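You operate a simulated robot arm through the tools that you are given. There is no shell and no other tool. Be economical: measure what you need, move in short steps, check, and stop when the job is done.

Carry out the task below with a simulated robot arm. There is one attempt and no reset: what you move stays moved.

TASK
Put the jam jar with the earliest date from the plank top on top of the cream roll there. Then fetch the pink cup from the plank top and set it on top of the orange half.
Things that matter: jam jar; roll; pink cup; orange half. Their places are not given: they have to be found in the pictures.

It is judged by the outcome, as a careful person would: the job done as asked, and still so three seconds after it is handed in. It fails if anything else is knocked over, pushed out of place, dropped, spilled or broken.

THE ROBOT
A 7-joint arm with a two-finger parallel gripper, fixed in place. Base frame: the origin is at the foot of the arm, x ahead of it, y to its left, z up; the work surface is at about z = 760. Lengths are in mm, angles in degrees, forces in N, time in s.
With the tool pointing down near the work surface it reaches from about 300 to 700 mm from the base axis. Its first joint turns from -66.0 to 66.0 degrees. Payload 1.57 kg.
Tool frame: the origin (TCP) lies between the finger pads and is the grasp point; the fingertips stand 30 mm ahead of it; z points along the fingers, y is the line along which they close. The gripper opens to 110 mm. The fingers are 24 mm wide and 12 mm thick; the gripper's body (48 by 112 mm) begins 78 mm behind the TCP.
Orientation is told as [roll, pitch, yaw] about the base's x, y, z axes, in that order, counted from this pose: with the fingers straight down and closing along the base's y, the tool's x points along the base's -x, its y along +y and its z along -z.

THE INTERFACE
- The arm moves only by the tool servo_tool. Its argument "targets" is a list that holds one entry, the list of rows, each a list of 7 numbers: the turn, a rotation vector about the base's x, y, z in units of 60 degrees (1.0 is 60 degrees), then the shift along the base's x, y, z in units of 300 mm (1.0 is 300 mm), then the finger opening in mm, from 0 to 110. In form: [[[rx, ry, rz, x, y, z, claw], ...]]. A call has 1 to 20 rows; each row is the pose to reach, as a shift and turn from the pose commanded when the call began. A call with a number of a shift or a turn outside -1 to 1 is refused whole. A row lasts 0.2 s, in which the tool goes at most 50 mm and 8.6 degrees; a call with a longer step from one row to the next is refused whole, and so is a gripper value outside its range. A pose out of reach is approached as far as the arm can. The call stops where the force on the tool passes 40 N (or 10 N more than at its start, if that is more) or the arm is blocked; 0.2 s more then pass. The fingers move at their own pace (about 108 mm/s each) and stop on an object; they squeeze with about 30 N. The grip force told is the motor's: it shows also when the fingers shut on nothing. Time passes only in rows, and 0.2 s behind the last, so rows that repeat a pose let the fingers close. It gives the time, the measured TCP pose, the force on the tool (base axes), the opening and the grip force at its end, in the units of the frame above (readings bear some noise).
- Cameras (640 x 400 px; columns grow to the right, rows downward): "scene" is fixed at [176, -422, 1383.1]; the picture's right is [0.49, -0.87, 0.00], its down [-0.66, -0.37, -0.65] and it looks along [0.57, 0.32, -0.76] (base axes); focal length 368 px, centre (320, 200). "wrist" rides on the gripper at [-36, 0, -80] in the tool frame; the picture's right is [0.00, -1.00, 0.00], its down [0.97, 0.00, -0.24] and it looks along [0.24, 0.00, 0.97] (tool axes); focal length 218 px, centre (320, 200).
- grab_frame(camera): a new picture of that camera. No time passes.
- point_at(camera, pixels): for up to 12 pixels [column, row] of the newest picture of that camera ("zoom" is the newest enlarged one), the place [x, y, z] in the base frame of the surface seen there, good to about 2 mm. No time passes.
- close_up(camera, box): a new picture of the part [left, top, right, bottom] of that camera's present view, enlarged. No time passes.
- sign_off(): hands the job in; it is judged then, once.

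Work in short steps. Measure before you move; look again where a grasp or a placing could have gone wrong, and mend it. You have 80 turns and 54 pictures in all, the two below and enlarged ones among them. Open the gripper and draw the arm clear of the work before you hand the job in, unless the task says otherwise; then end with one line.

The tools are called after ">>>" as a command line: name --argument value ..., lists and objects as JSON in quotes. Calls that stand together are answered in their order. servo_tool: Moves the arm, as the interface text tells. Its arguments: {"type":"object","properties":{"targets":{"type":"array"}},"required":["targets"]} The other tools are called the same way: grab_frame (camera) takes a picture; point_at (camera, pixels) gives the place of the surface under pixels of a picture; close_up (camera, box) takes an enlarged picture of a part of a camera's view; sign_off () hands the job in.

At the start:

```text
clock: 0.0
tcp_pos: [344.6, -175.1, 1109.3]
tcp_rot: [0.0, -0.1, 0.0]
wrist_force: [-0.6, -0.8, -0.5]
finger_gap: 110.2
finger_force: 0.0
```

scene: 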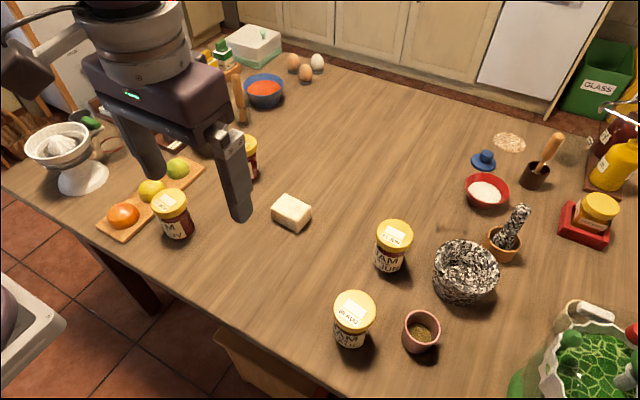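
wrist: 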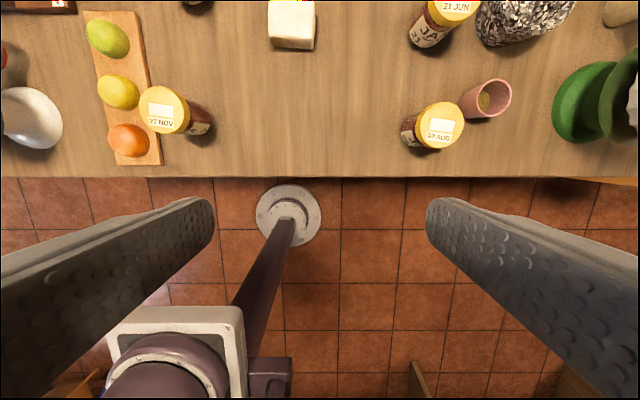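

I start with enlarged views to read the jar dates and identify the roll, the pink cup and the orange half.

>>> close_up --camera "scene" --box '[80, 120, 320, 270]'

>>> close_up --camera "scene" --box '[310, 210, 510, 370]'

>>> close_up --camera "scene" --box '[440, 90, 640, 270]'

```text
2.67 times, centred on (200, 195) of scene
```

zoom: 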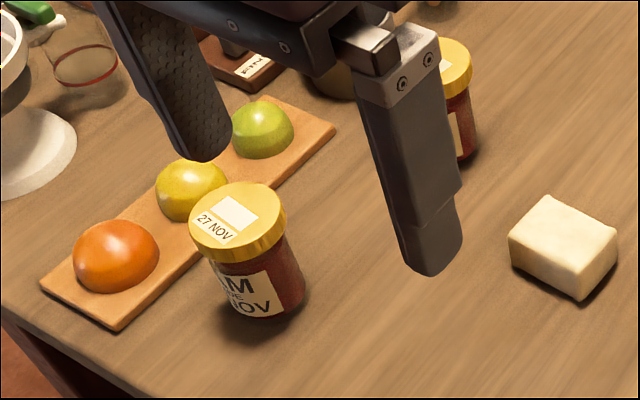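

```text
2.50 times, centred on (410, 290) of scene
```

zoom: 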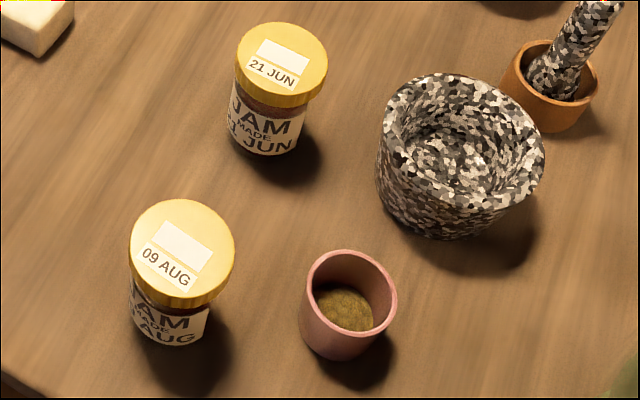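

```text
2.22 times, centred on (540, 180) of scene
```

zoom: 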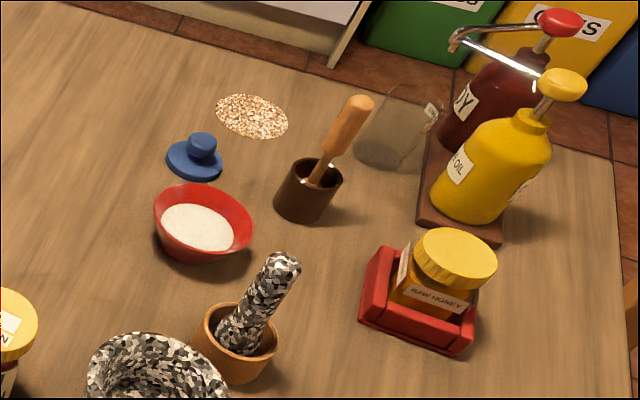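

The fourth jar, near (250,157), is hidden by the gripper. I measure what is visible and move the tool sideways so I can see that jar's date.

>>> point_at --camera "scene" --pixels '[[250, 145], [291, 202], [169, 202], [394, 232], [354, 308], [421, 330], [123, 210], [405, 330], [440, 330], [421, 318], [300, 250], [284, 203]]'

>>> servo_tool --targets '[[[0, 0, 0, 0, -0.15, 0, 110], [0, 0, 0, 0.1, -0.25, 0, 110], [0, 0, 0, 0.2, -0.3, 0, 110], [0, 0, 0, 0.3, -0.3, 0, 110]]]'

>>> grab_frame --camera "scene"

>>> grab_frame --camera "wrist"

```text
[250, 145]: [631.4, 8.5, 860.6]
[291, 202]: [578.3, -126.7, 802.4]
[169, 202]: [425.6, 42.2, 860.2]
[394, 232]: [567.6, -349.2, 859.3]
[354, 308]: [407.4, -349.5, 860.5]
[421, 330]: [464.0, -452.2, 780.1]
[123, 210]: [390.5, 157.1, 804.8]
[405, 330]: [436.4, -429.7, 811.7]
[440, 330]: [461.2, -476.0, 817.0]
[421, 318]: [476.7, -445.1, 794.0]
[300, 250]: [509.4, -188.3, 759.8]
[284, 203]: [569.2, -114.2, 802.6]
```

```text
clock: 1.0
tcp_pos: [434.5, -264.1, 1110.0]
tcp_rot: [0.0, 0.0, 0.0]
wrist_force: [-0.4, 0.2, 0.2]
finger_gap: 110.1
finger_force: 0.0
```

```text
48 pictures are left
```

scene: 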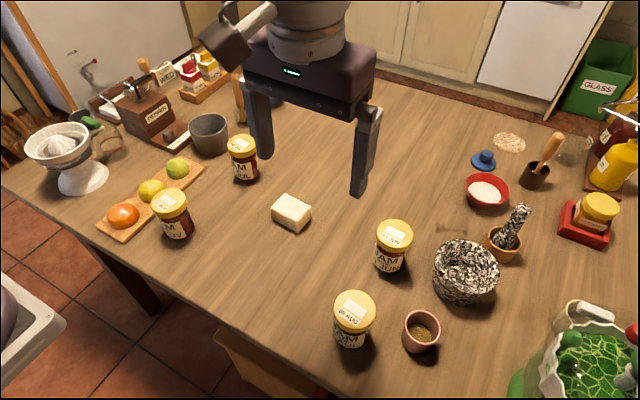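

```text
47 pictures are left
```

wrist: 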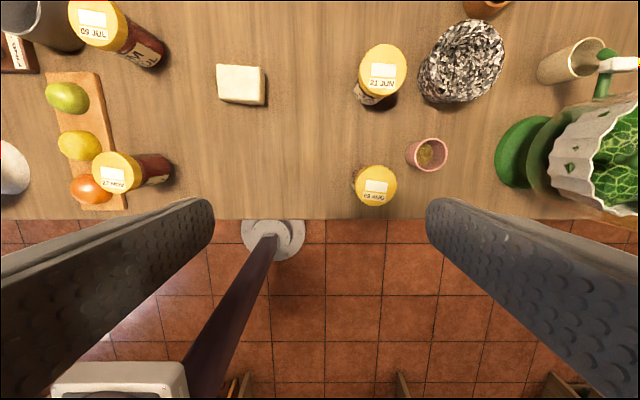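

The fourth jar seems to read 09 JUL. I check it, the JUN jar and the roll up close.

>>> close_up --camera "scene" --box '[190, 120, 320, 240]'

>>> close_up --camera "scene" --box '[345, 200, 445, 290]'

>>> close_up --camera "wrist" --box '[200, 40, 300, 120]'

>>> point_at --camera "wrist" --pixels '[[383, 70], [220, 68], [262, 69], [221, 98], [262, 103], [241, 84], [412, 155], [447, 155], [429, 141], [427, 169], [91, 188], [375, 186]]'

```text
3.33 times, centred on (255, 180) of scene
```

zoom: 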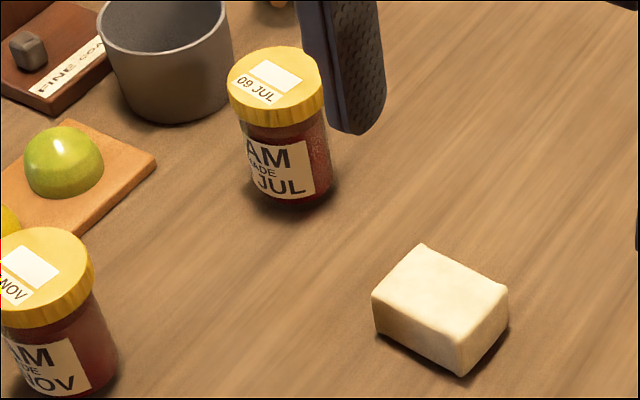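

```text
4.44 times, centred on (395, 245) of scene
```

zoom: 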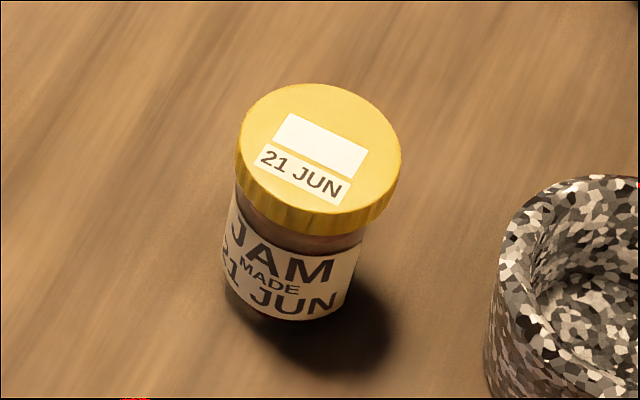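

```text
5.00 times, centred on (250, 80) of wrist
```

zoom: 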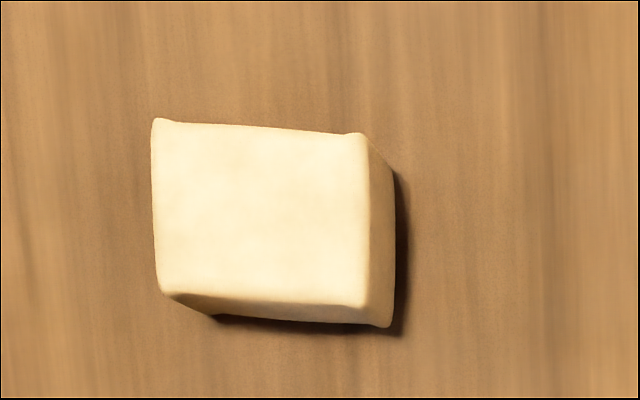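

```text
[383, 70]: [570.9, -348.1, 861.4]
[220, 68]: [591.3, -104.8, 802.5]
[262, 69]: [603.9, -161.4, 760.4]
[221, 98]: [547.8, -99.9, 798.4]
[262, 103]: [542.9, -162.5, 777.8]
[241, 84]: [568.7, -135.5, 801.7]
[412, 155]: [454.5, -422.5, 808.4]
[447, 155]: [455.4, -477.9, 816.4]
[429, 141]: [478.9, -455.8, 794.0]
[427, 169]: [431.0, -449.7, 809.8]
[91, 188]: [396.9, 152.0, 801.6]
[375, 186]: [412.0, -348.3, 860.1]
```

The dates are 21 JUN, 09 JUL, 09 AUG and 27 NOV, so the JUN jar is the earliest. I measure the roll's top face, the lid's edges and the mortar's clearance.

>>> point_at --camera "zoom" --pixels '[[162, 128], [352, 140], [357, 295], [166, 286], [260, 210]]'

>>> point_at --camera "wrist" --pixels '[[361, 70], [405, 70], [383, 46], [383, 93], [424, 62], [420, 80], [430, 50], [358, 92]]'

>>> point_at --camera "scene" --pixels '[[378, 229], [411, 238], [398, 221], [390, 247], [435, 262], [440, 285], [443, 249]]'

```text
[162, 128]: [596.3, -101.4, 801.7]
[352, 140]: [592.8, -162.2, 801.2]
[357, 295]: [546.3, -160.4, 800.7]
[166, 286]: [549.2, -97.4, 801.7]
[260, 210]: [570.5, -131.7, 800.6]
```

```text
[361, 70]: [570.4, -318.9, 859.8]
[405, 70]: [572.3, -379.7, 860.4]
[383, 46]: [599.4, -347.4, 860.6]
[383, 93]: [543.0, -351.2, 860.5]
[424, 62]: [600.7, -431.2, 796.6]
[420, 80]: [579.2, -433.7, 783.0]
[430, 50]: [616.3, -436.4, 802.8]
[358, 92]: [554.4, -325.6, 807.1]
```

```text
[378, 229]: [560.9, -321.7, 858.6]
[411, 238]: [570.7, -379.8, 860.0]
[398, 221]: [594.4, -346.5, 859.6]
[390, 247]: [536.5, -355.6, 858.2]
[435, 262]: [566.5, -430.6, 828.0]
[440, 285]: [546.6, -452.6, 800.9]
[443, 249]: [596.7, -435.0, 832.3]
```

The lid is centred at (571,-349) and about 62 mm wide, with its top at 860. The mortar's edge is at y=-430, which leaves room. I go above the jar with the opening at 90.

>>> servo_tool --targets '[[[0, 0, 0, 0.076, -0.047, -0.105, 90], [0, 0, 0, 0.152, -0.094, -0.21, 90], [0, 0, 0, 0.228, -0.141, -0.316, 90], [0, 0, 0, 0.304, -0.189, -0.42, 90], [0, 0, 0, 0.38, -0.236, -0.527, 90], [0, 0, 0, 0.455, -0.283, -0.633, 90], [0, 0, 0, 0.455, -0.283, -0.633, 90]]]'

>>> grab_frame --camera "wrist"

```text
clock: 2.6
tcp_pos: [571.4, -348.0, 919.7]
tcp_rot: [0.0, 0.0, 0.0]
wrist_force: [-0.1, -0.7, 0.9]
finger_gap: 90.2
finger_force: 0.1
```

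```text
43 pictures are left
```

wrist: 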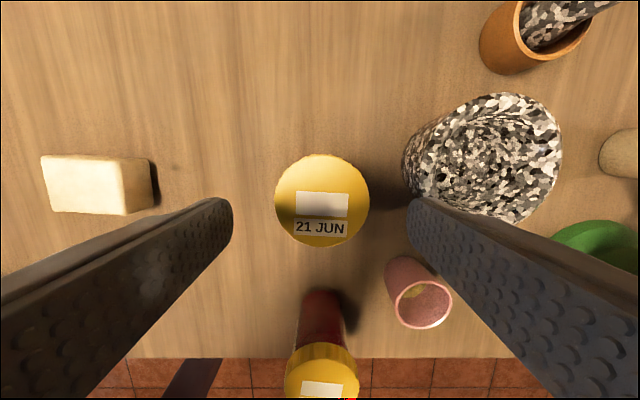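

The jar is centred between the fingers (lid centre at column 322). I descend to z=848 and close.

>>> servo_tool --targets '[[[0, 0, 0, 0, -0.003, -0.08, 90], [0, 0, 0, 0, -0.003, -0.16, 90], [0, 0, 0, 0, -0.003, -0.24, 90], [0, 0, 0, 0, -0.003, -0.24, 90], [0, 0, 0, 0, -0.003, -0.24, 50], [0, 0, 0, 0, -0.003, -0.24, 50], [0, 0, 0, 0, -0.003, -0.24, 50]]]'

```text
clock: 4.2
tcp_pos: [572.3, -351.4, 847.7]
tcp_rot: [-0.1, 0.0, 0.0]
wrist_force: [-0.2, 0.2, 0.7]
finger_gap: 62.6
finger_force: 30.5
```

The grip holds at 62.6 mm. I lift 105 mm, carry it 219 mm in +y to above the roll, and look.

>>> servo_tool --targets '[[[0, 0, 0, 0, 0, 0.1, 50], [0, 0, 0, 0, 0, 0.22, 50], [0, 0, 0, 0, 0, 0.35, 50], [0, 0, 0, 0, 0.12, 0.35, 50], [0, 0, 0, 0, 0.25, 0.35, 50], [0, 0, 0, 0, 0.38, 0.35, 50], [0, 0, 0, 0, 0.5, 0.35, 50], [0, 0, 0, 0, 0.62, 0.35, 50], [0, 0, 0, 0, 0.73, 0.35, 50], [0, 0, 0, 0, 0.73, 0.3, 50], [0, 0, 0, 0, 0.73, 0.25, 50], [0, 0, 0, 0, 0.73, 0.25, 50]]]'

>>> grab_frame --camera "scene"

>>> close_up --camera "scene" --box '[220, 110, 380, 250]'

```text
clock: 6.8
tcp_pos: [571.7, -130.5, 924.5]
tcp_rot: [0.0, 0.1, 0.1]
wrist_force: [-1.0, 0.1, -3.1]
finger_gap: 62.3
finger_force: 30.1
```

```text
42 pictures are left
```

scene: 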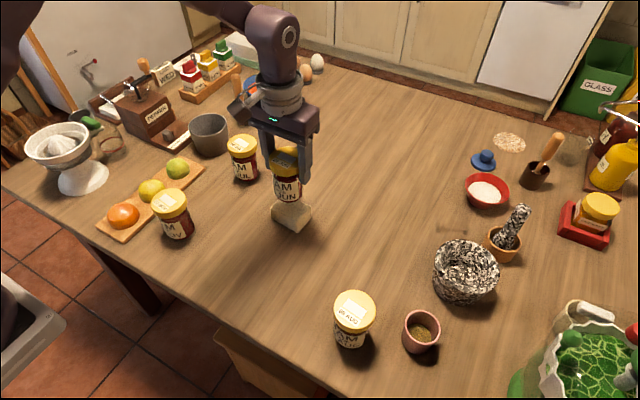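

```text
2.86 times, centred on (300, 180) of scene
```

zoom: 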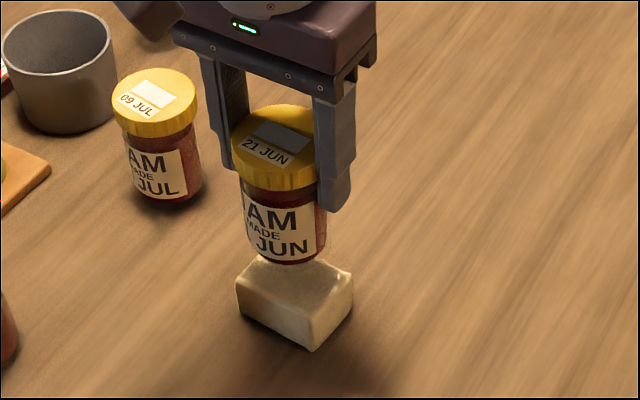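

The jar hangs straight, about 34 mm above the roll. I lower 32 mm slowly and read the force.

>>> servo_tool --targets '[[[0, 0, 0, 0, 0, -0.04, 50], [0, 0, 0, 0, 0, -0.08, 50], [0, 0, 0, 0, 0, -0.1, 50], [0, 0, 0, 0, 0, -0.107, 50], [0, 0, 0, 0, 0, -0.107, 50]]]'

>>> close_up --camera "scene" --box '[220, 110, 380, 250]'

```text
clock: 8.0
tcp_pos: [571.4, -130.2, 889.3]
tcp_rot: [0.0, 0.0, 0.0]
wrist_force: [0.1, 0.2, -3.3]
finger_gap: 62.3
finger_force: 29.7
```

```text
2.86 times, centred on (300, 180) of scene
```

zoom: 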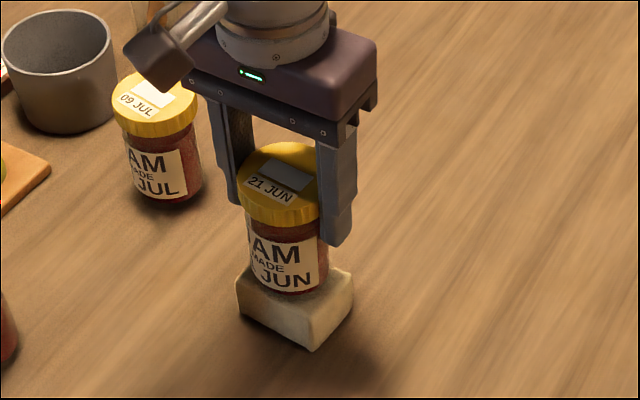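

Still only the jar's weight on the tool (-3.3 N). I lower in 1 mm steps.

>>> servo_tool --targets '[[[0, 0, 0, 0, 0, -0.0035, 50], [0, 0, 0, 0, 0, -0.0035, 50]]]'

>>> servo_tool --targets '[[[0, 0, 0, 0, 0, -0.0035, 50], [0, 0, 0, 0, 0, -0.0035, 50]]]'

>>> servo_tool --targets '[[[0, 0, 0, 0, 0, -0.0035, 50], [0, 0, 0, 0, 0, -0.0035, 50]]]'

```text
clock: 8.6
tcp_pos: [571.4, -131.3, 890.1]
tcp_rot: [0.0, 0.0, 0.0]
wrist_force: [-0.8, 0.8, 0.0]
finger_gap: 62.2
finger_force: 29.7
```

```text
clock: 9.2
tcp_pos: [571.8, -132.6, 889.8]
tcp_rot: [-0.1, -0.1, 0.0]
wrist_force: [-5.3, 2.5, 15.1]
finger_gap: 62.3
finger_force: 29.7
```

```text
clock: 9.8
tcp_pos: [572.1, -129.9, 888.4]
tcp_rot: [0.0, -0.2, 0.0]
wrist_force: [0.1, 3.6, 20.1]
finger_gap: 62.5
finger_force: 30.0
```

Contact is firm (20 N up). I back off 2 mm, open the fingers gently and look.

>>> servo_tool --targets '[[[0, 0, 0, 0, 0, 0.0065, 50], [0, 0, 0, 0, 0, 0.0065, 64], [0, 0, 0, 0, 0, 0.0065, 68], [0, 0, 0, 0, 0, 0.0065, 74], [0, 0, 0, 0, 0, 0.0065, 80], [0, 0, 0, 0, 0, 0.0065, 90], [0, 0, 0, 0, 0, 0.0065, 90]]]'

>>> close_up --camera "scene" --box '[220, 110, 380, 250]'

```text
clock: 11.4
tcp_pos: [571.1, -130.9, 889.9]
tcp_rot: [0.0, -0.1, 0.0]
wrist_force: [0.2, -0.1, -0.2]
finger_gap: 89.9
finger_force: 0.0
```

```text
2.86 times, centred on (300, 180) of scene
```

zoom: 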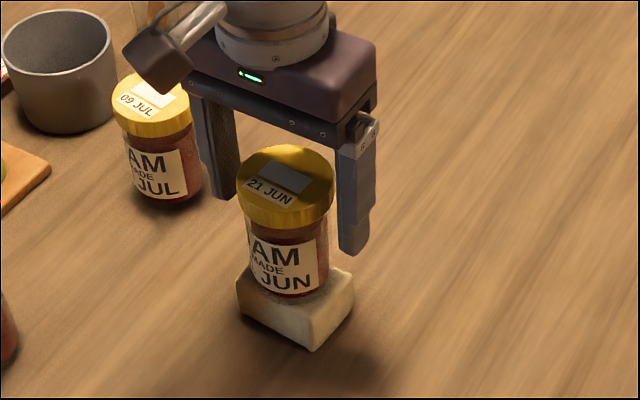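

The jar stands free on the roll. I go straight up, then across to above the cup and take a wrist picture.

>>> servo_tool --targets '[[[0, 0, 0, 0, 0, 0.1, 90], [0, 0, 0, 0, 0, 0.25, 90], [0, 0, 0, 0, 0, 0.4, 90], [0, 0, 0, -0.05, -0.13, 0.4, 90], [0, 0, 0, -0.1, -0.26, 0.4, 90], [0, 0, 0, -0.15, -0.39, 0.4, 90], [0, 0, 0, -0.2, -0.52, 0.4, 90], [0, 0, 0, -0.25, -0.65, 0.4, 90], [0, 0, 0, -0.3, -0.78, 0.4, 90], [0, 0, 0, -0.34, -0.91, 0.4, 90], [0, 0, 0, -0.387, -1.0, 0.4, 90], [0, 0, 0, -0.387, -1.0, 0.4, 90]]]'

>>> grab_frame --camera "wrist"

>>> grab_frame --camera "scene"

>>> close_up --camera "scene" --box '[80, 150, 220, 250]'

```text
clock: 14.0
tcp_pos: [456.6, -434.1, 1011.1]
tcp_rot: [0.0, 0.0, 0.0]
wrist_force: [0.3, 0.0, 0.0]
finger_gap: 89.8
finger_force: 0.1
```

```text
38 pictures are left
```

wrist: 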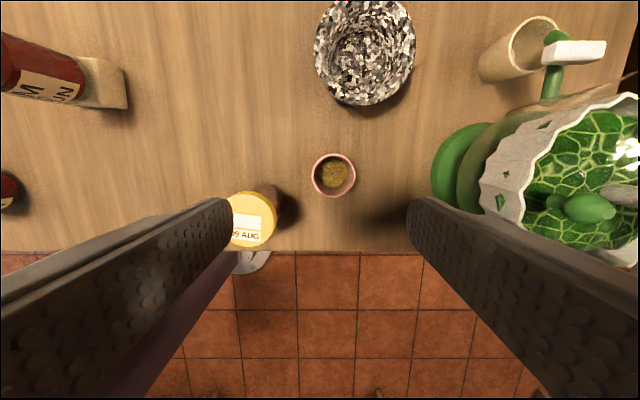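

```text
37 pictures are left
```

scene: 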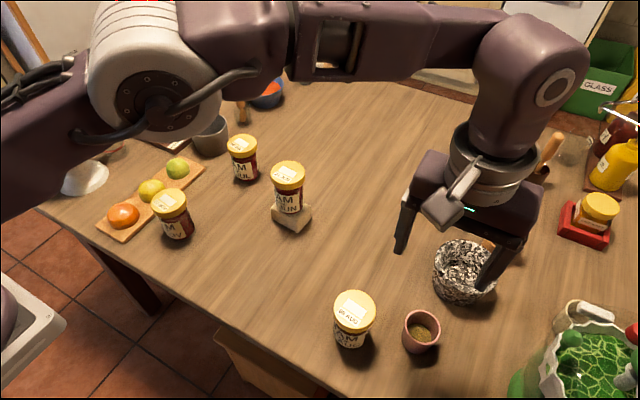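

```text
4.00 times, centred on (150, 200) of scene
```

zoom: 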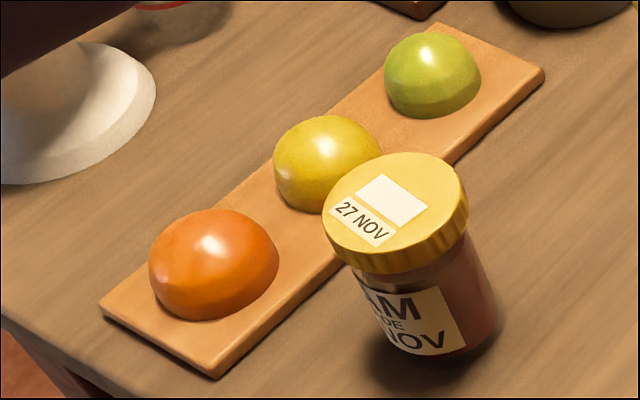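

I measure the orange half's shape and the cup's rim.

>>> point_at --camera "zoom" --pixels '[[155, 275], [272, 262], [205, 215], [200, 312], [213, 240], [220, 235], [205, 245], [225, 255], [200, 230], [230, 225], [185, 312], [240, 312]]'

>>> point_at --camera "wrist" --pixels '[[313, 173], [354, 173], [333, 155], [333, 195], [315, 173], [333, 175], [340, 195], [262, 205], [262, 235], [262, 219], [245, 200]]'

>>> close_up --camera "wrist" --box '[280, 130, 400, 210]'

```text
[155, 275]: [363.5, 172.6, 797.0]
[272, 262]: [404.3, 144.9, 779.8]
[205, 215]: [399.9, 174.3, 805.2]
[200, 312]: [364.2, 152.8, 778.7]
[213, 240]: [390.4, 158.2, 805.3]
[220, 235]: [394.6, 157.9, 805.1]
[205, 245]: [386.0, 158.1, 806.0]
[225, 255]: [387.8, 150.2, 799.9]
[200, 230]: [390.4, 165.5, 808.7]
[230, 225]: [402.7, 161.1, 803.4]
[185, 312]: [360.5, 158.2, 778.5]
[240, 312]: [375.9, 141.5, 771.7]
```

```text
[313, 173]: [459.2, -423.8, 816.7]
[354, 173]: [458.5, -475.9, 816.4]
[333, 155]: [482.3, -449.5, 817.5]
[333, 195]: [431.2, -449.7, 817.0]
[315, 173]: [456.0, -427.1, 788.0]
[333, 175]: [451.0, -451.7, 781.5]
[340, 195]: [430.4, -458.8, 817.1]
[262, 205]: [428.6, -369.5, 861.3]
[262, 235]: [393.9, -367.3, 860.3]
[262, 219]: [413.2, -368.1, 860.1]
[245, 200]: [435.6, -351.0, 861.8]
```

```text
5.00 times, centred on (340, 170) of wrist
```

zoom: 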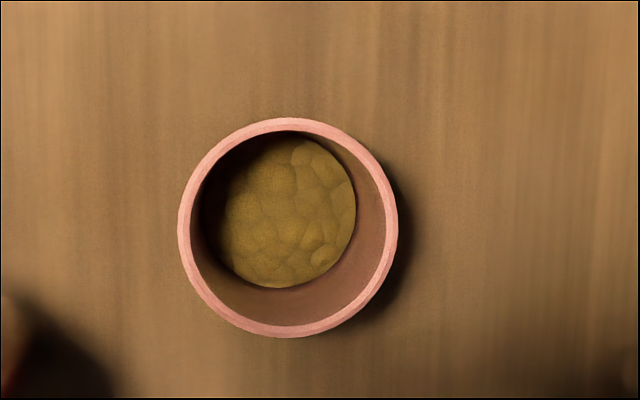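

The cup's centre is (456.5,-450), about 54 mm wide, with its rim at 817. I descend over it to TCP z=800 with the opening at 78, then close.

>>> servo_tool --targets '[[[0, 0, 0, 0.005, -0.06, 0, 78], [0, 0, 0, 0.005, -0.06, -0.15, 78], [0, 0, 0, 0.005, -0.06, -0.3, 78], [0, 0, 0, 0.005, -0.06, -0.4, 78], [0, 0, 0, 0.005, -0.06, -0.4, 78]]]'

>>> close_up --camera "wrist" --box '[160, 100, 480, 300]'

```text
clock: 15.2
tcp_pos: [454.7, -450.4, 889.7]
tcp_rot: [0.0, 0.0, 0.0]
wrist_force: [0.8, 0.0, 0.3]
finger_gap: 77.9
finger_force: 0.0
```

```text
2.00 times, centred on (320, 200) of wrist
```

zoom: 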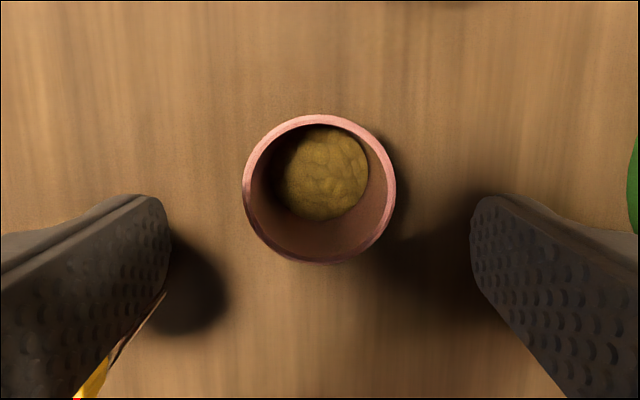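

The cup is centred and the jar to the left is clear of the finger. I descend to z=800 and close.

>>> servo_tool --targets '[[[0, 0, 0, 0, 0, -0.1, 78], [0, 0, 0, 0, 0, -0.2, 78], [0, 0, 0, 0, 0, -0.297, 78], [0, 0, 0, 0, 0, -0.297, 78], [0, 0, 0, 0, 0, -0.297, 40], [0, 0, 0, 0, 0, -0.297, 40], [0, 0, 0, 0, 0, -0.297, 40]]]'

```text
clock: 16.8
tcp_pos: [457.2, -449.9, 801.6]
tcp_rot: [0.0, 0.0, 0.0]
wrist_force: [0.1, 0.9, 0.8]
finger_gap: 54.3
finger_force: 29.7
```

The cup is held (54.3 mm). I lift 200 mm and carry level towards the orange in two stages.

>>> servo_tool --targets '[[[0, 0, 0, 0, 0, 0.05, 40], [0, 0, 0, 0, 0, 0.15, 40], [0, 0, 0, 0, 0, 0.27, 40], [0, 0, 0, 0, 0, 0.39, 40], [0, 0, 0, 0, 0, 0.51, 40], [0, 0, 0, 0, 0, 0.61, 40], [0, 0, 0, 0, 0, 0.66, 40], [0, 0, 0, -0.01, 0.05, 0.66, 40], [0, 0, 0, -0.02, 0.15, 0.66, 40], [0, 0, 0, -0.03, 0.27, 0.66, 40], [0, 0, 0, -0.04, 0.4, 0.66, 40], [0, 0, 0, -0.05, 0.53, 0.66, 40], [0, 0, 0, -0.07, 0.66, 0.66, 40], [0, 0, 0, -0.08, 0.78, 0.66, 40], [0, 0, 0, -0.09, 0.88, 0.66, 40], [0, 0, 0, -0.1, 0.96, 0.66, 40], [0, 0, 0, -0.1, 1.0, 0.66, 40]]]'

>>> servo_tool --targets '[[[0, 0, 0, -0.01, 0.05, 0, 40], [0, 0, 0, -0.02, 0.15, 0, 40], [0, 0, 0, -0.03, 0.27, 0, 40], [0, 0, 0, -0.05, 0.4, 0, 40], [0, 0, 0, -0.06, 0.53, 0, 40], [0, 0, 0, -0.08, 0.66, 0, 40], [0, 0, 0, -0.1, 0.76, 0, 40], [0, 0, 0, -0.12, 0.82, 0, 40], [0, 0, 0, -0.13, 0.84, 0, 40], [0, 0, 0, -0.13, 0.84, 0, 40]]]'

>>> grab_frame --camera "wrist"

>>> grab_frame --camera "scene"

```text
clock: 20.4
tcp_pos: [427.0, -147.5, 1000.4]
tcp_rot: [-0.1, 0.0, 0.1]
wrist_force: [-0.9, -0.5, -1.3]
finger_gap: 54.4
finger_force: 30.1
```

```text
clock: 22.6
tcp_pos: [387.6, 103.2, 999.3]
tcp_rot: [0.1, 0.0, -0.1]
wrist_force: [0.5, 0.3, 0.0]
finger_gap: 54.7
finger_force: 30.2
```

```text
33 pictures are left
```

wrist: 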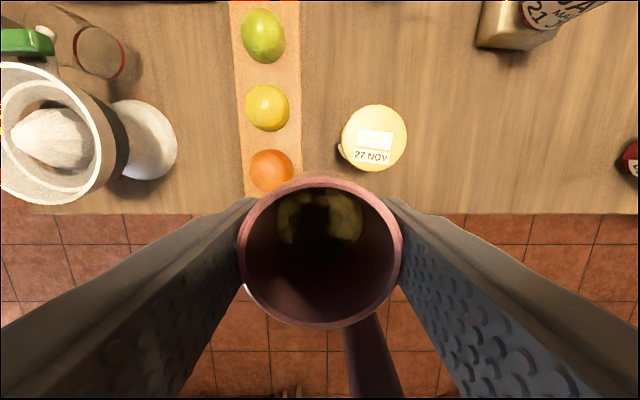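

```text
32 pictures are left
```

scene: 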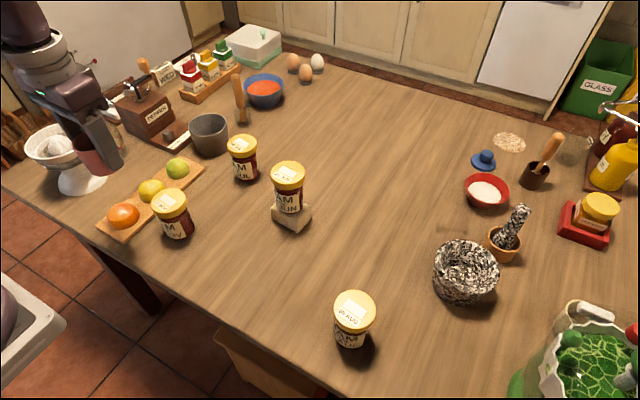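

I zoom in on the orange from above and measure its outline and apex, plus the juicer's nearest edge.

>>> close_up --camera "wrist" --box '[220, 130, 316, 190]'

>>> point_at --camera "wrist" --pixels '[[251, 170], [292, 170], [271, 151], [271, 189], [271, 170], [275, 172], [279, 165], [265, 175], [126, 140], [175, 145], [110, 110], [242, 185]]'

```text
6.67 times, centred on (268, 160) of wrist
```

zoom: 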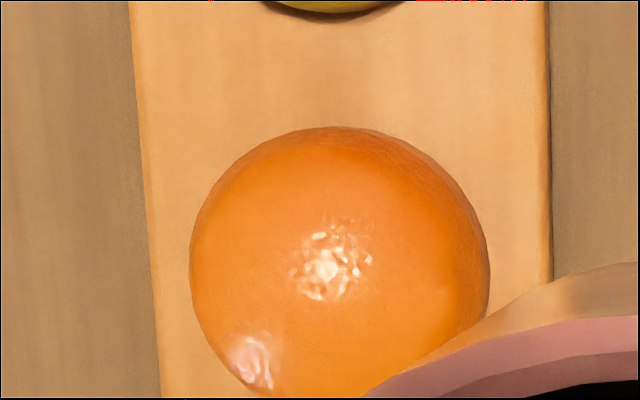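

```text
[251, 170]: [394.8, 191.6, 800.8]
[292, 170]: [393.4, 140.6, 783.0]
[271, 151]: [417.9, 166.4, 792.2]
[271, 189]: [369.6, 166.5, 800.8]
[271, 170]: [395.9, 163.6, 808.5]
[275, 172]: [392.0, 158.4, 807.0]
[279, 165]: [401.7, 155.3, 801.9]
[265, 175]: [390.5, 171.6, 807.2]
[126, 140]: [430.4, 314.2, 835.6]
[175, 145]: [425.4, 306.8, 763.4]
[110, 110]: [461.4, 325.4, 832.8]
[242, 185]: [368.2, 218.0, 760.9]
```

I take a grid of points on the dome to find its apex.

>>> point_at --camera "zoom" --pixels '[[220, 200], [280, 180], [340, 160], [400, 180], [450, 220], [220, 280], [280, 260], [340, 260], [400, 260], [460, 280], [280, 340], [340, 340]]'

>>> point_at --camera "zoom" --pixels '[[300, 220], [340, 220], [380, 220], [300, 300], [340, 300], [380, 300], [400, 330], [250, 220], [250, 310], [310, 380], [150, 180], [520, 180]]'

```text
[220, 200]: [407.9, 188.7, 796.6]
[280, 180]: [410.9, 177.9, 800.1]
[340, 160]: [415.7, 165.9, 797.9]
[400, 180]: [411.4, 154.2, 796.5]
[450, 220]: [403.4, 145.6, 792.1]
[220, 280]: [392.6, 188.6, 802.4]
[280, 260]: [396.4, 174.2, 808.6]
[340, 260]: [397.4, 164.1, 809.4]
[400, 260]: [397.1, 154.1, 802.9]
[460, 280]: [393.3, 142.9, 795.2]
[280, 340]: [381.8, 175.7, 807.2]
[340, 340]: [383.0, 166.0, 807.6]
```

```text
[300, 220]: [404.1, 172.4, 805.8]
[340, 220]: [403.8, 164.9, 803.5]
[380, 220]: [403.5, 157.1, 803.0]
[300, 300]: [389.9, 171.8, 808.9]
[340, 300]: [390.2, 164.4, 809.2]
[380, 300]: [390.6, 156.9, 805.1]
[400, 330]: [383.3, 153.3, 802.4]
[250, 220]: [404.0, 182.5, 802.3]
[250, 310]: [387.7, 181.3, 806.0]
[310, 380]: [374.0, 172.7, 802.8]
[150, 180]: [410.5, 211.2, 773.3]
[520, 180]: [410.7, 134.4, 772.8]
```

The apex comes out at about (390.5, 169.5, 809.5). I check where the cup sits relative to the TCP.

>>> point_at --camera "wrist" --pixels '[[320, 175], [320, 326], [320, 323], [320, 178], [244, 243], [398, 243]]'

>>> close_up --camera "scene" --box '[40, 80, 180, 240]'

```text
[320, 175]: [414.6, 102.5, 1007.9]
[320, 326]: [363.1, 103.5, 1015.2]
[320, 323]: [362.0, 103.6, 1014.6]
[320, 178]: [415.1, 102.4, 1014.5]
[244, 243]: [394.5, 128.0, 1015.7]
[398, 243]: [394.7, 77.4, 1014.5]
```

```text
2.50 times, centred on (110, 160) of scene
```

zoom: 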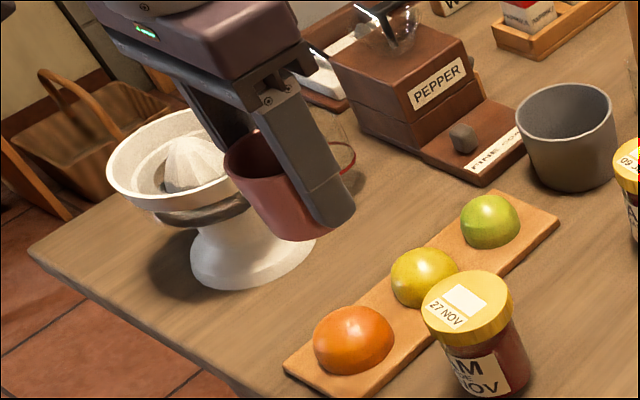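

The cup is centred on the TCP within 1 mm. I shift to (390.5,169.5) and lower to about 18 mm above the dome, then look.

>>> servo_tool --targets '[[[0, 0, 0, 0.003, 0.07, 0, 40], [0, 0, 0, 0.006, 0.16, 0, 40], [0, 0, 0, 0.006, 0.2227, 0, 40], [0, 0, 0, 0.006, 0.2227, -0.08, 40], [0, 0, 0, 0.006, 0.2227, -0.2, 40], [0, 0, 0, 0.006, 0.2227, -0.32, 40], [0, 0, 0, 0.006, 0.2227, -0.4, 40], [0, 0, 0, 0.006, 0.2227, -0.435, 40], [0, 0, 0, 0.006, 0.2227, -0.435, 40]]]'

>>> close_up --camera "scene" --box '[60, 120, 200, 250]'

```text
clock: 24.6
tcp_pos: [389.9, 171.2, 866.9]
tcp_rot: [0.1, 0.0, 0.0]
wrist_force: [-0.5, 0.7, -1.1]
finger_gap: 54.3
finger_force: 30.4
```

```text
3.08 times, centred on (130, 185) of scene
```

zoom: 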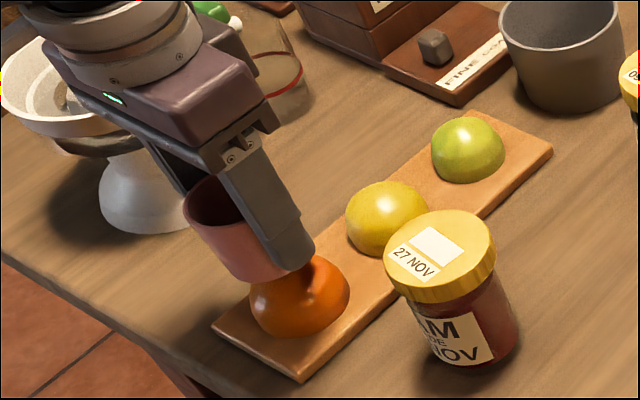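

The cup is level above the orange. I lower 14 mm, then go on in small steps reading the force.

>>> servo_tool --targets '[[[0, 0, 0, 0, 0, -0.02, 40], [0, 0, 0, 0, 0, -0.04, 40], [0, 0, 0, 0, 0, -0.047, 40], [0, 0, 0, 0, 0, -0.047, 40]]]'

>>> servo_tool --targets '[[[0, 0, 0, 0, 0, -0.0035, 40], [0, 0, 0, 0, 0, -0.0035, 40]]]'

>>> servo_tool --targets '[[[0, 0, 0, 0, 0, -0.0035, 40], [0, 0, 0, 0, 0, -0.0035, 40]]]'

>>> servo_tool --targets '[[[0, 0, 0, 0, 0, -0.0035, 40], [0, 0, 0, 0, 0, -0.0035, 40]]]'

```text
clock: 25.6
tcp_pos: [390.6, 170.4, 855.5]
tcp_rot: [0.0, -0.1, 0.0]
wrist_force: [0.0, 0.2, 0.0]
finger_gap: 54.4
finger_force: 29.7
```

```text
clock: 26.2
tcp_pos: [388.3, 169.3, 853.7]
tcp_rot: [0.0, 0.1, 0.0]
wrist_force: [-0.1, -0.5, -1.1]
finger_gap: 54.4
finger_force: 29.8
```

```text
clock: 26.8
tcp_pos: [389.7, 170.1, 852.1]
tcp_rot: [0.0, 0.0, 0.1]
wrist_force: [-0.5, 0.2, -1.7]
finger_gap: 54.5
finger_force: 30.6
```

```text
clock: 27.4
tcp_pos: [389.5, 170.8, 850.9]
tcp_rot: [0.0, 0.0, 0.0]
wrist_force: [-0.3, 0.7, -1.7]
finger_gap: 54.2
finger_force: 29.6
```

No contact yet (about -1.5 N, the cup's weight). I go on in small steps.

>>> servo_tool --targets '[[[0, 0, 0, 0, 0, -0.0035, 40], [0, 0, 0, 0, 0, -0.0035, 40]]]'

>>> servo_tool --targets '[[[0, 0, 0, 0, 0, -0.0025, 40], [0, 0, 0, 0, 0, -0.0025, 40]]]'

```text
clock: 28.0
tcp_pos: [389.8, 171.3, 850.3]
tcp_rot: [0.0, 0.0, -0.1]
wrist_force: [0.4, -0.2, -1.4]
finger_gap: 54.3
finger_force: 30.0
```

```text
clock: 28.6
tcp_pos: [389.7, 169.8, 848.4]
tcp_rot: [0.1, 0.0, 0.0]
wrist_force: [0.1, -0.1, -1.2]
finger_gap: 54.0
finger_force: 30.1
```

>>> servo_tool --targets '[[[0, 0, 0, 0, 0, -0.0025, 40], [0, 0, 0, 0, 0, -0.0025, 40]]]'

>>> servo_tool --targets '[[[0, 0, 0, 0, 0, -0.0025, 40], [0, 0, 0, 0, 0, -0.0025, 40]]]'

>>> close_up --camera "scene" --box '[80, 150, 180, 240]'

```text
clock: 29.2
tcp_pos: [389.1, 169.8, 848.0]
tcp_rot: [0.0, 0.0, 0.1]
wrist_force: [0.0, -0.6, -1.3]
finger_gap: 54.5
finger_force: 30.2
```

```text
clock: 29.8
tcp_pos: [389.0, 169.5, 847.0]
tcp_rot: [0.0, 0.0, 0.0]
wrist_force: [0.9, 0.2, -2.2]
finger_gap: 54.1
finger_force: 29.9
```

```text
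4.44 times, centred on (130, 195) of scene
```

zoom: 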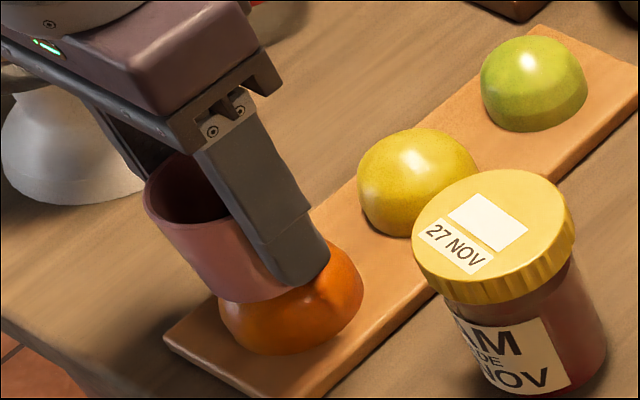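

Still no contact at TCP 847, so the cup's base may be recessed. I continue in small steps.

>>> servo_tool --targets '[[[0, 0, 0, 0, 0, -0.003, 40], [0, 0, 0, 0, 0, -0.003, 40]]]'

>>> servo_tool --targets '[[[0, 0, 0, 0, 0, -0.003, 40], [0, 0, 0, 0, 0, -0.003, 40]]]'

>>> servo_tool --targets '[[[0, 0, 0, 0, 0, -0.003, 40], [0, 0, 0, 0, 0, -0.003, 40]]]'

```text
clock: 30.4
tcp_pos: [390.2, 170.2, 846.2]
tcp_rot: [0.0, -0.1, 0.0]
wrist_force: [-4.5, 1.2, 23.6]
finger_gap: 54.3
finger_force: 30.1
```

```text
clock: 31.0
tcp_pos: [390.9, 170.3, 845.6]
tcp_rot: [0.1, -0.1, 0.0]
wrist_force: [-0.3, 2.3, 23.1]
finger_gap: 54.4
finger_force: 29.7
```

```text
clock: 31.6
tcp_pos: [389.6, 168.4, 844.6]
tcp_rot: [0.0, -0.1, -0.1]
wrist_force: [2.9, 2.8, 22.2]
finger_gap: 54.3
finger_force: 30.1
```

Contact is at about 846 and the cup now slips a little in the grip (22 N). I relieve the load by 0.7 mm and read the force.

>>> servo_tool --targets '[[[0, 0, 0, 0, 0, 0.0025, 40], [0, 0, 0, 0, 0, 0.0025, 40]]]'

```text
clock: 32.2
tcp_pos: [389.1, 168.8, 845.2]
tcp_rot: [-0.1, 0.1, 0.0]
wrist_force: [0.4, -0.1, -0.6]
finger_gap: 54.2
finger_force: 30.3
```

The load is near zero, so the cup just rests on the orange. I open the fingers a little (to 58) and look while they still guard it.

>>> servo_tool --targets '[[[0, 0, 0, 0, 0, 0, 54.5], [0, 0, 0, 0, 0, 0, 55], [0, 0, 0, 0, 0, 0, 55.5], [0, 0, 0, 0, 0, 0, 56], [0, 0, 0, 0, 0, 0, 57], [0, 0, 0, 0, 0, 0, 58], [0, 0, 0, 0, 0, 0, 58], [0, 0, 0, 0, 0, 0, 58], [0, 0, 0, 0, 0, 0, 58]]]'

>>> close_up --camera "scene" --box '[80, 150, 180, 240]'

>>> grab_frame --camera "wrist"

```text
clock: 34.2
tcp_pos: [389.5, 168.6, 846.5]
tcp_rot: [0.0, -0.1, 0.0]
wrist_force: [-0.1, 1.7, 0.4]
finger_gap: 58.0
finger_force: 0.1
```

```text
4.44 times, centred on (130, 195) of scene
```

zoom: 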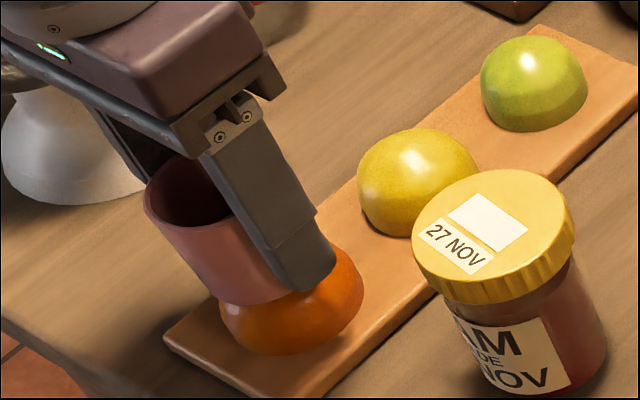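

```text
26 pictures are left
```

wrist: 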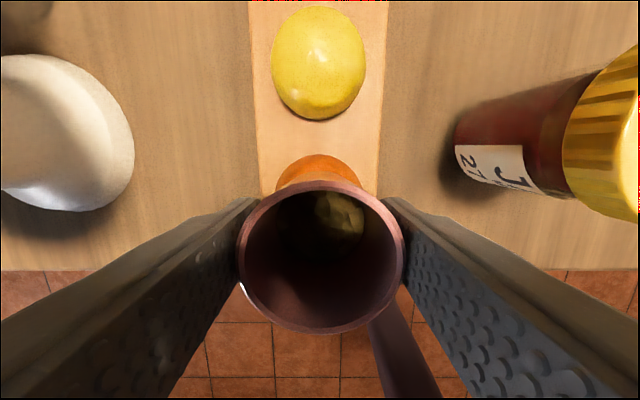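

I check the rim for tilt: left, right, front and back points.

>>> point_at --camera "wrist" --pixels '[[242, 245], [401, 245], [320, 183], [320, 330], [265, 200], [375, 200], [265, 307], [375, 307], [320, 165]]'

>>> close_up --camera "wrist" --box '[220, 150, 420, 350]'

```text
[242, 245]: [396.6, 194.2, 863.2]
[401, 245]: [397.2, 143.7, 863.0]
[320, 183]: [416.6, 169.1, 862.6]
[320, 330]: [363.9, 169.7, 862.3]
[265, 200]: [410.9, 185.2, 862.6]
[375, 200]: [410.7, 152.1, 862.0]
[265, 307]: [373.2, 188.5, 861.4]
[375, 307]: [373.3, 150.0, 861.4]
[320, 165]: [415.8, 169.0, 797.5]
```

```text
2.00 times, centred on (320, 250) of wrist
```

zoom: 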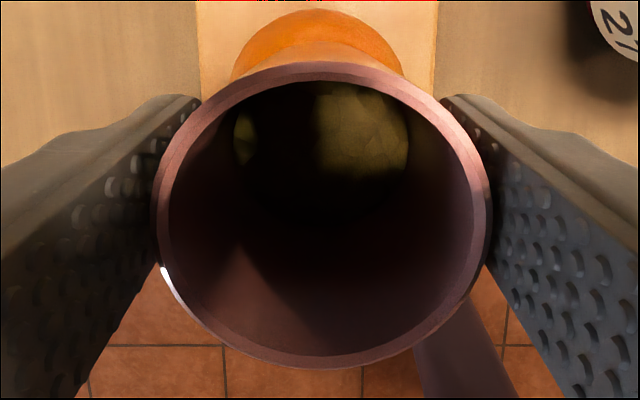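

The rim is level (861.4 to 863.2) and both fingers stand clear. I open to 64, wait a second and check again.

>>> servo_tool --targets '[[[0, 0, 0, 0, 0, 0, 60], [0, 0, 0, 0, 0, 0, 62], [0, 0, 0, 0, 0, 0, 64], [0, 0, 0, 0, 0, 0, 64], [0, 0, 0, 0, 0, 0, 64], [0, 0, 0, 0, 0, 0, 64], [0, 0, 0, 0, 0, 0, 64]]]'

>>> close_up --camera "wrist" --box '[220, 150, 420, 350]'

>>> point_at --camera "wrist" --pixels '[[242, 245], [401, 245], [320, 183], [320, 330], [265, 200], [375, 200], [265, 307], [375, 307]]'

```text
clock: 35.8
tcp_pos: [390.5, 168.8, 845.5]
tcp_rot: [0.1, -0.1, -0.1]
wrist_force: [0.0, 0.1, -0.3]
finger_gap: 64.0
finger_force: 0.1
```

```text
2.00 times, centred on (320, 250) of wrist
```

zoom: 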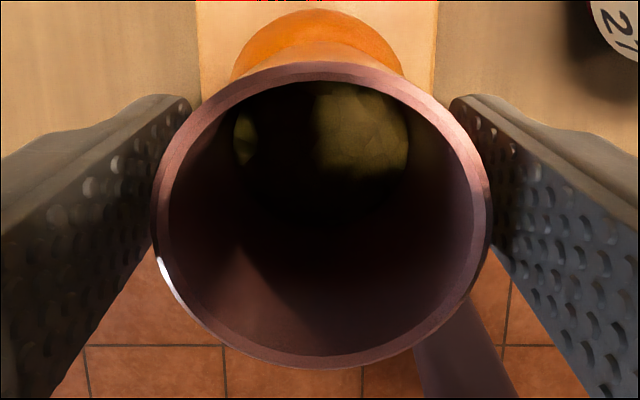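

```text
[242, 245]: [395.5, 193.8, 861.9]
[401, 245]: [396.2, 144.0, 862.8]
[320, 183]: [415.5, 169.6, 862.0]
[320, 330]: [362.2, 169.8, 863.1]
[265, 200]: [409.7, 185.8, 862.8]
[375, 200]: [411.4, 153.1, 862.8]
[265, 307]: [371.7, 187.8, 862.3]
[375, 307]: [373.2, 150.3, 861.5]
```

The cup stands by itself and has not moved. I open wider, rise straight up and retreat.

>>> servo_tool --targets '[[[0, 0, 0, 0, 0, 0, 72], [0, 0, 0, 0, 0, 0, 84], [0, 0, 0, 0, 0, 0, 84], [0, 0, 0, 0, 0, 0.05, 84], [0, 0, 0, 0, 0, 0.15, 84], [0, 0, 0, 0, 0, 0.3, 84], [0, 0, 0, 0, 0, 0.45, 84], [0, 0, 0, 0, 0, 0.6, 84], [0, 0, 0, 0, -0.14, 0.65, 84], [0, 0, 0, 0, -0.29, 0.65, 84], [0, 0, 0, 0, -0.44, 0.65, 84], [0, 0, 0, 0, -0.59, 0.65, 84], [0, 0, 0, 0, -0.74, 0.65, 84], [0, 0, 0, 0, -0.89, 0.65, 84], [0, 0, 0, 0, -0.89, 0.65, 84], [0, 0, 0, 0, -0.89, 0.65, 84], [0, 0, 0, 0, -0.89, 0.65, 84]]]'

>>> grab_frame --camera "scene"

>>> close_up --camera "scene" --box '[80, 120, 320, 270]'

```text
clock: 39.4
tcp_pos: [389.2, -97.2, 1039.6]
tcp_rot: [0.0, 0.0, 0.0]
wrist_force: [0.0, -1.1, 0.1]
finger_gap: 84.1
finger_force: 0.0
```

```text
23 pictures are left
```

scene: 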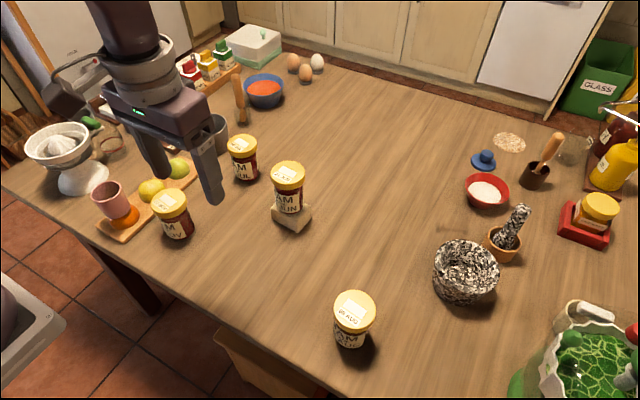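

```text
2.67 times, centred on (200, 195) of scene
```

zoom: 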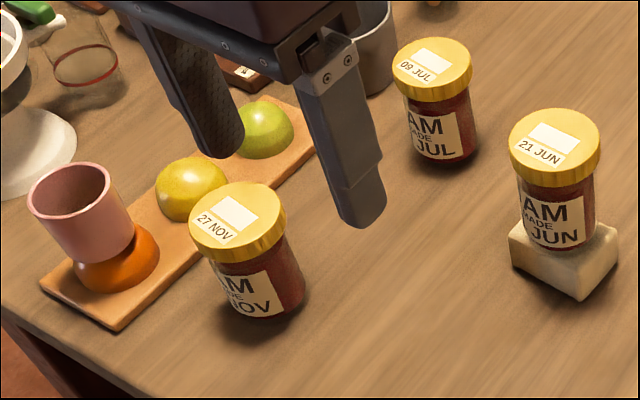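

Both stacks stand, nothing else has moved, and the arm is clear.

>>> sign_off

```text
The job is handed in.
```

The 21 JUN jam jar (the earliest of the four dates) is standing on the cream roll, and the pink cup is standing level on the orange half. Nothing else looked moved in the last picture, the arm is clear, and the job is handed in.
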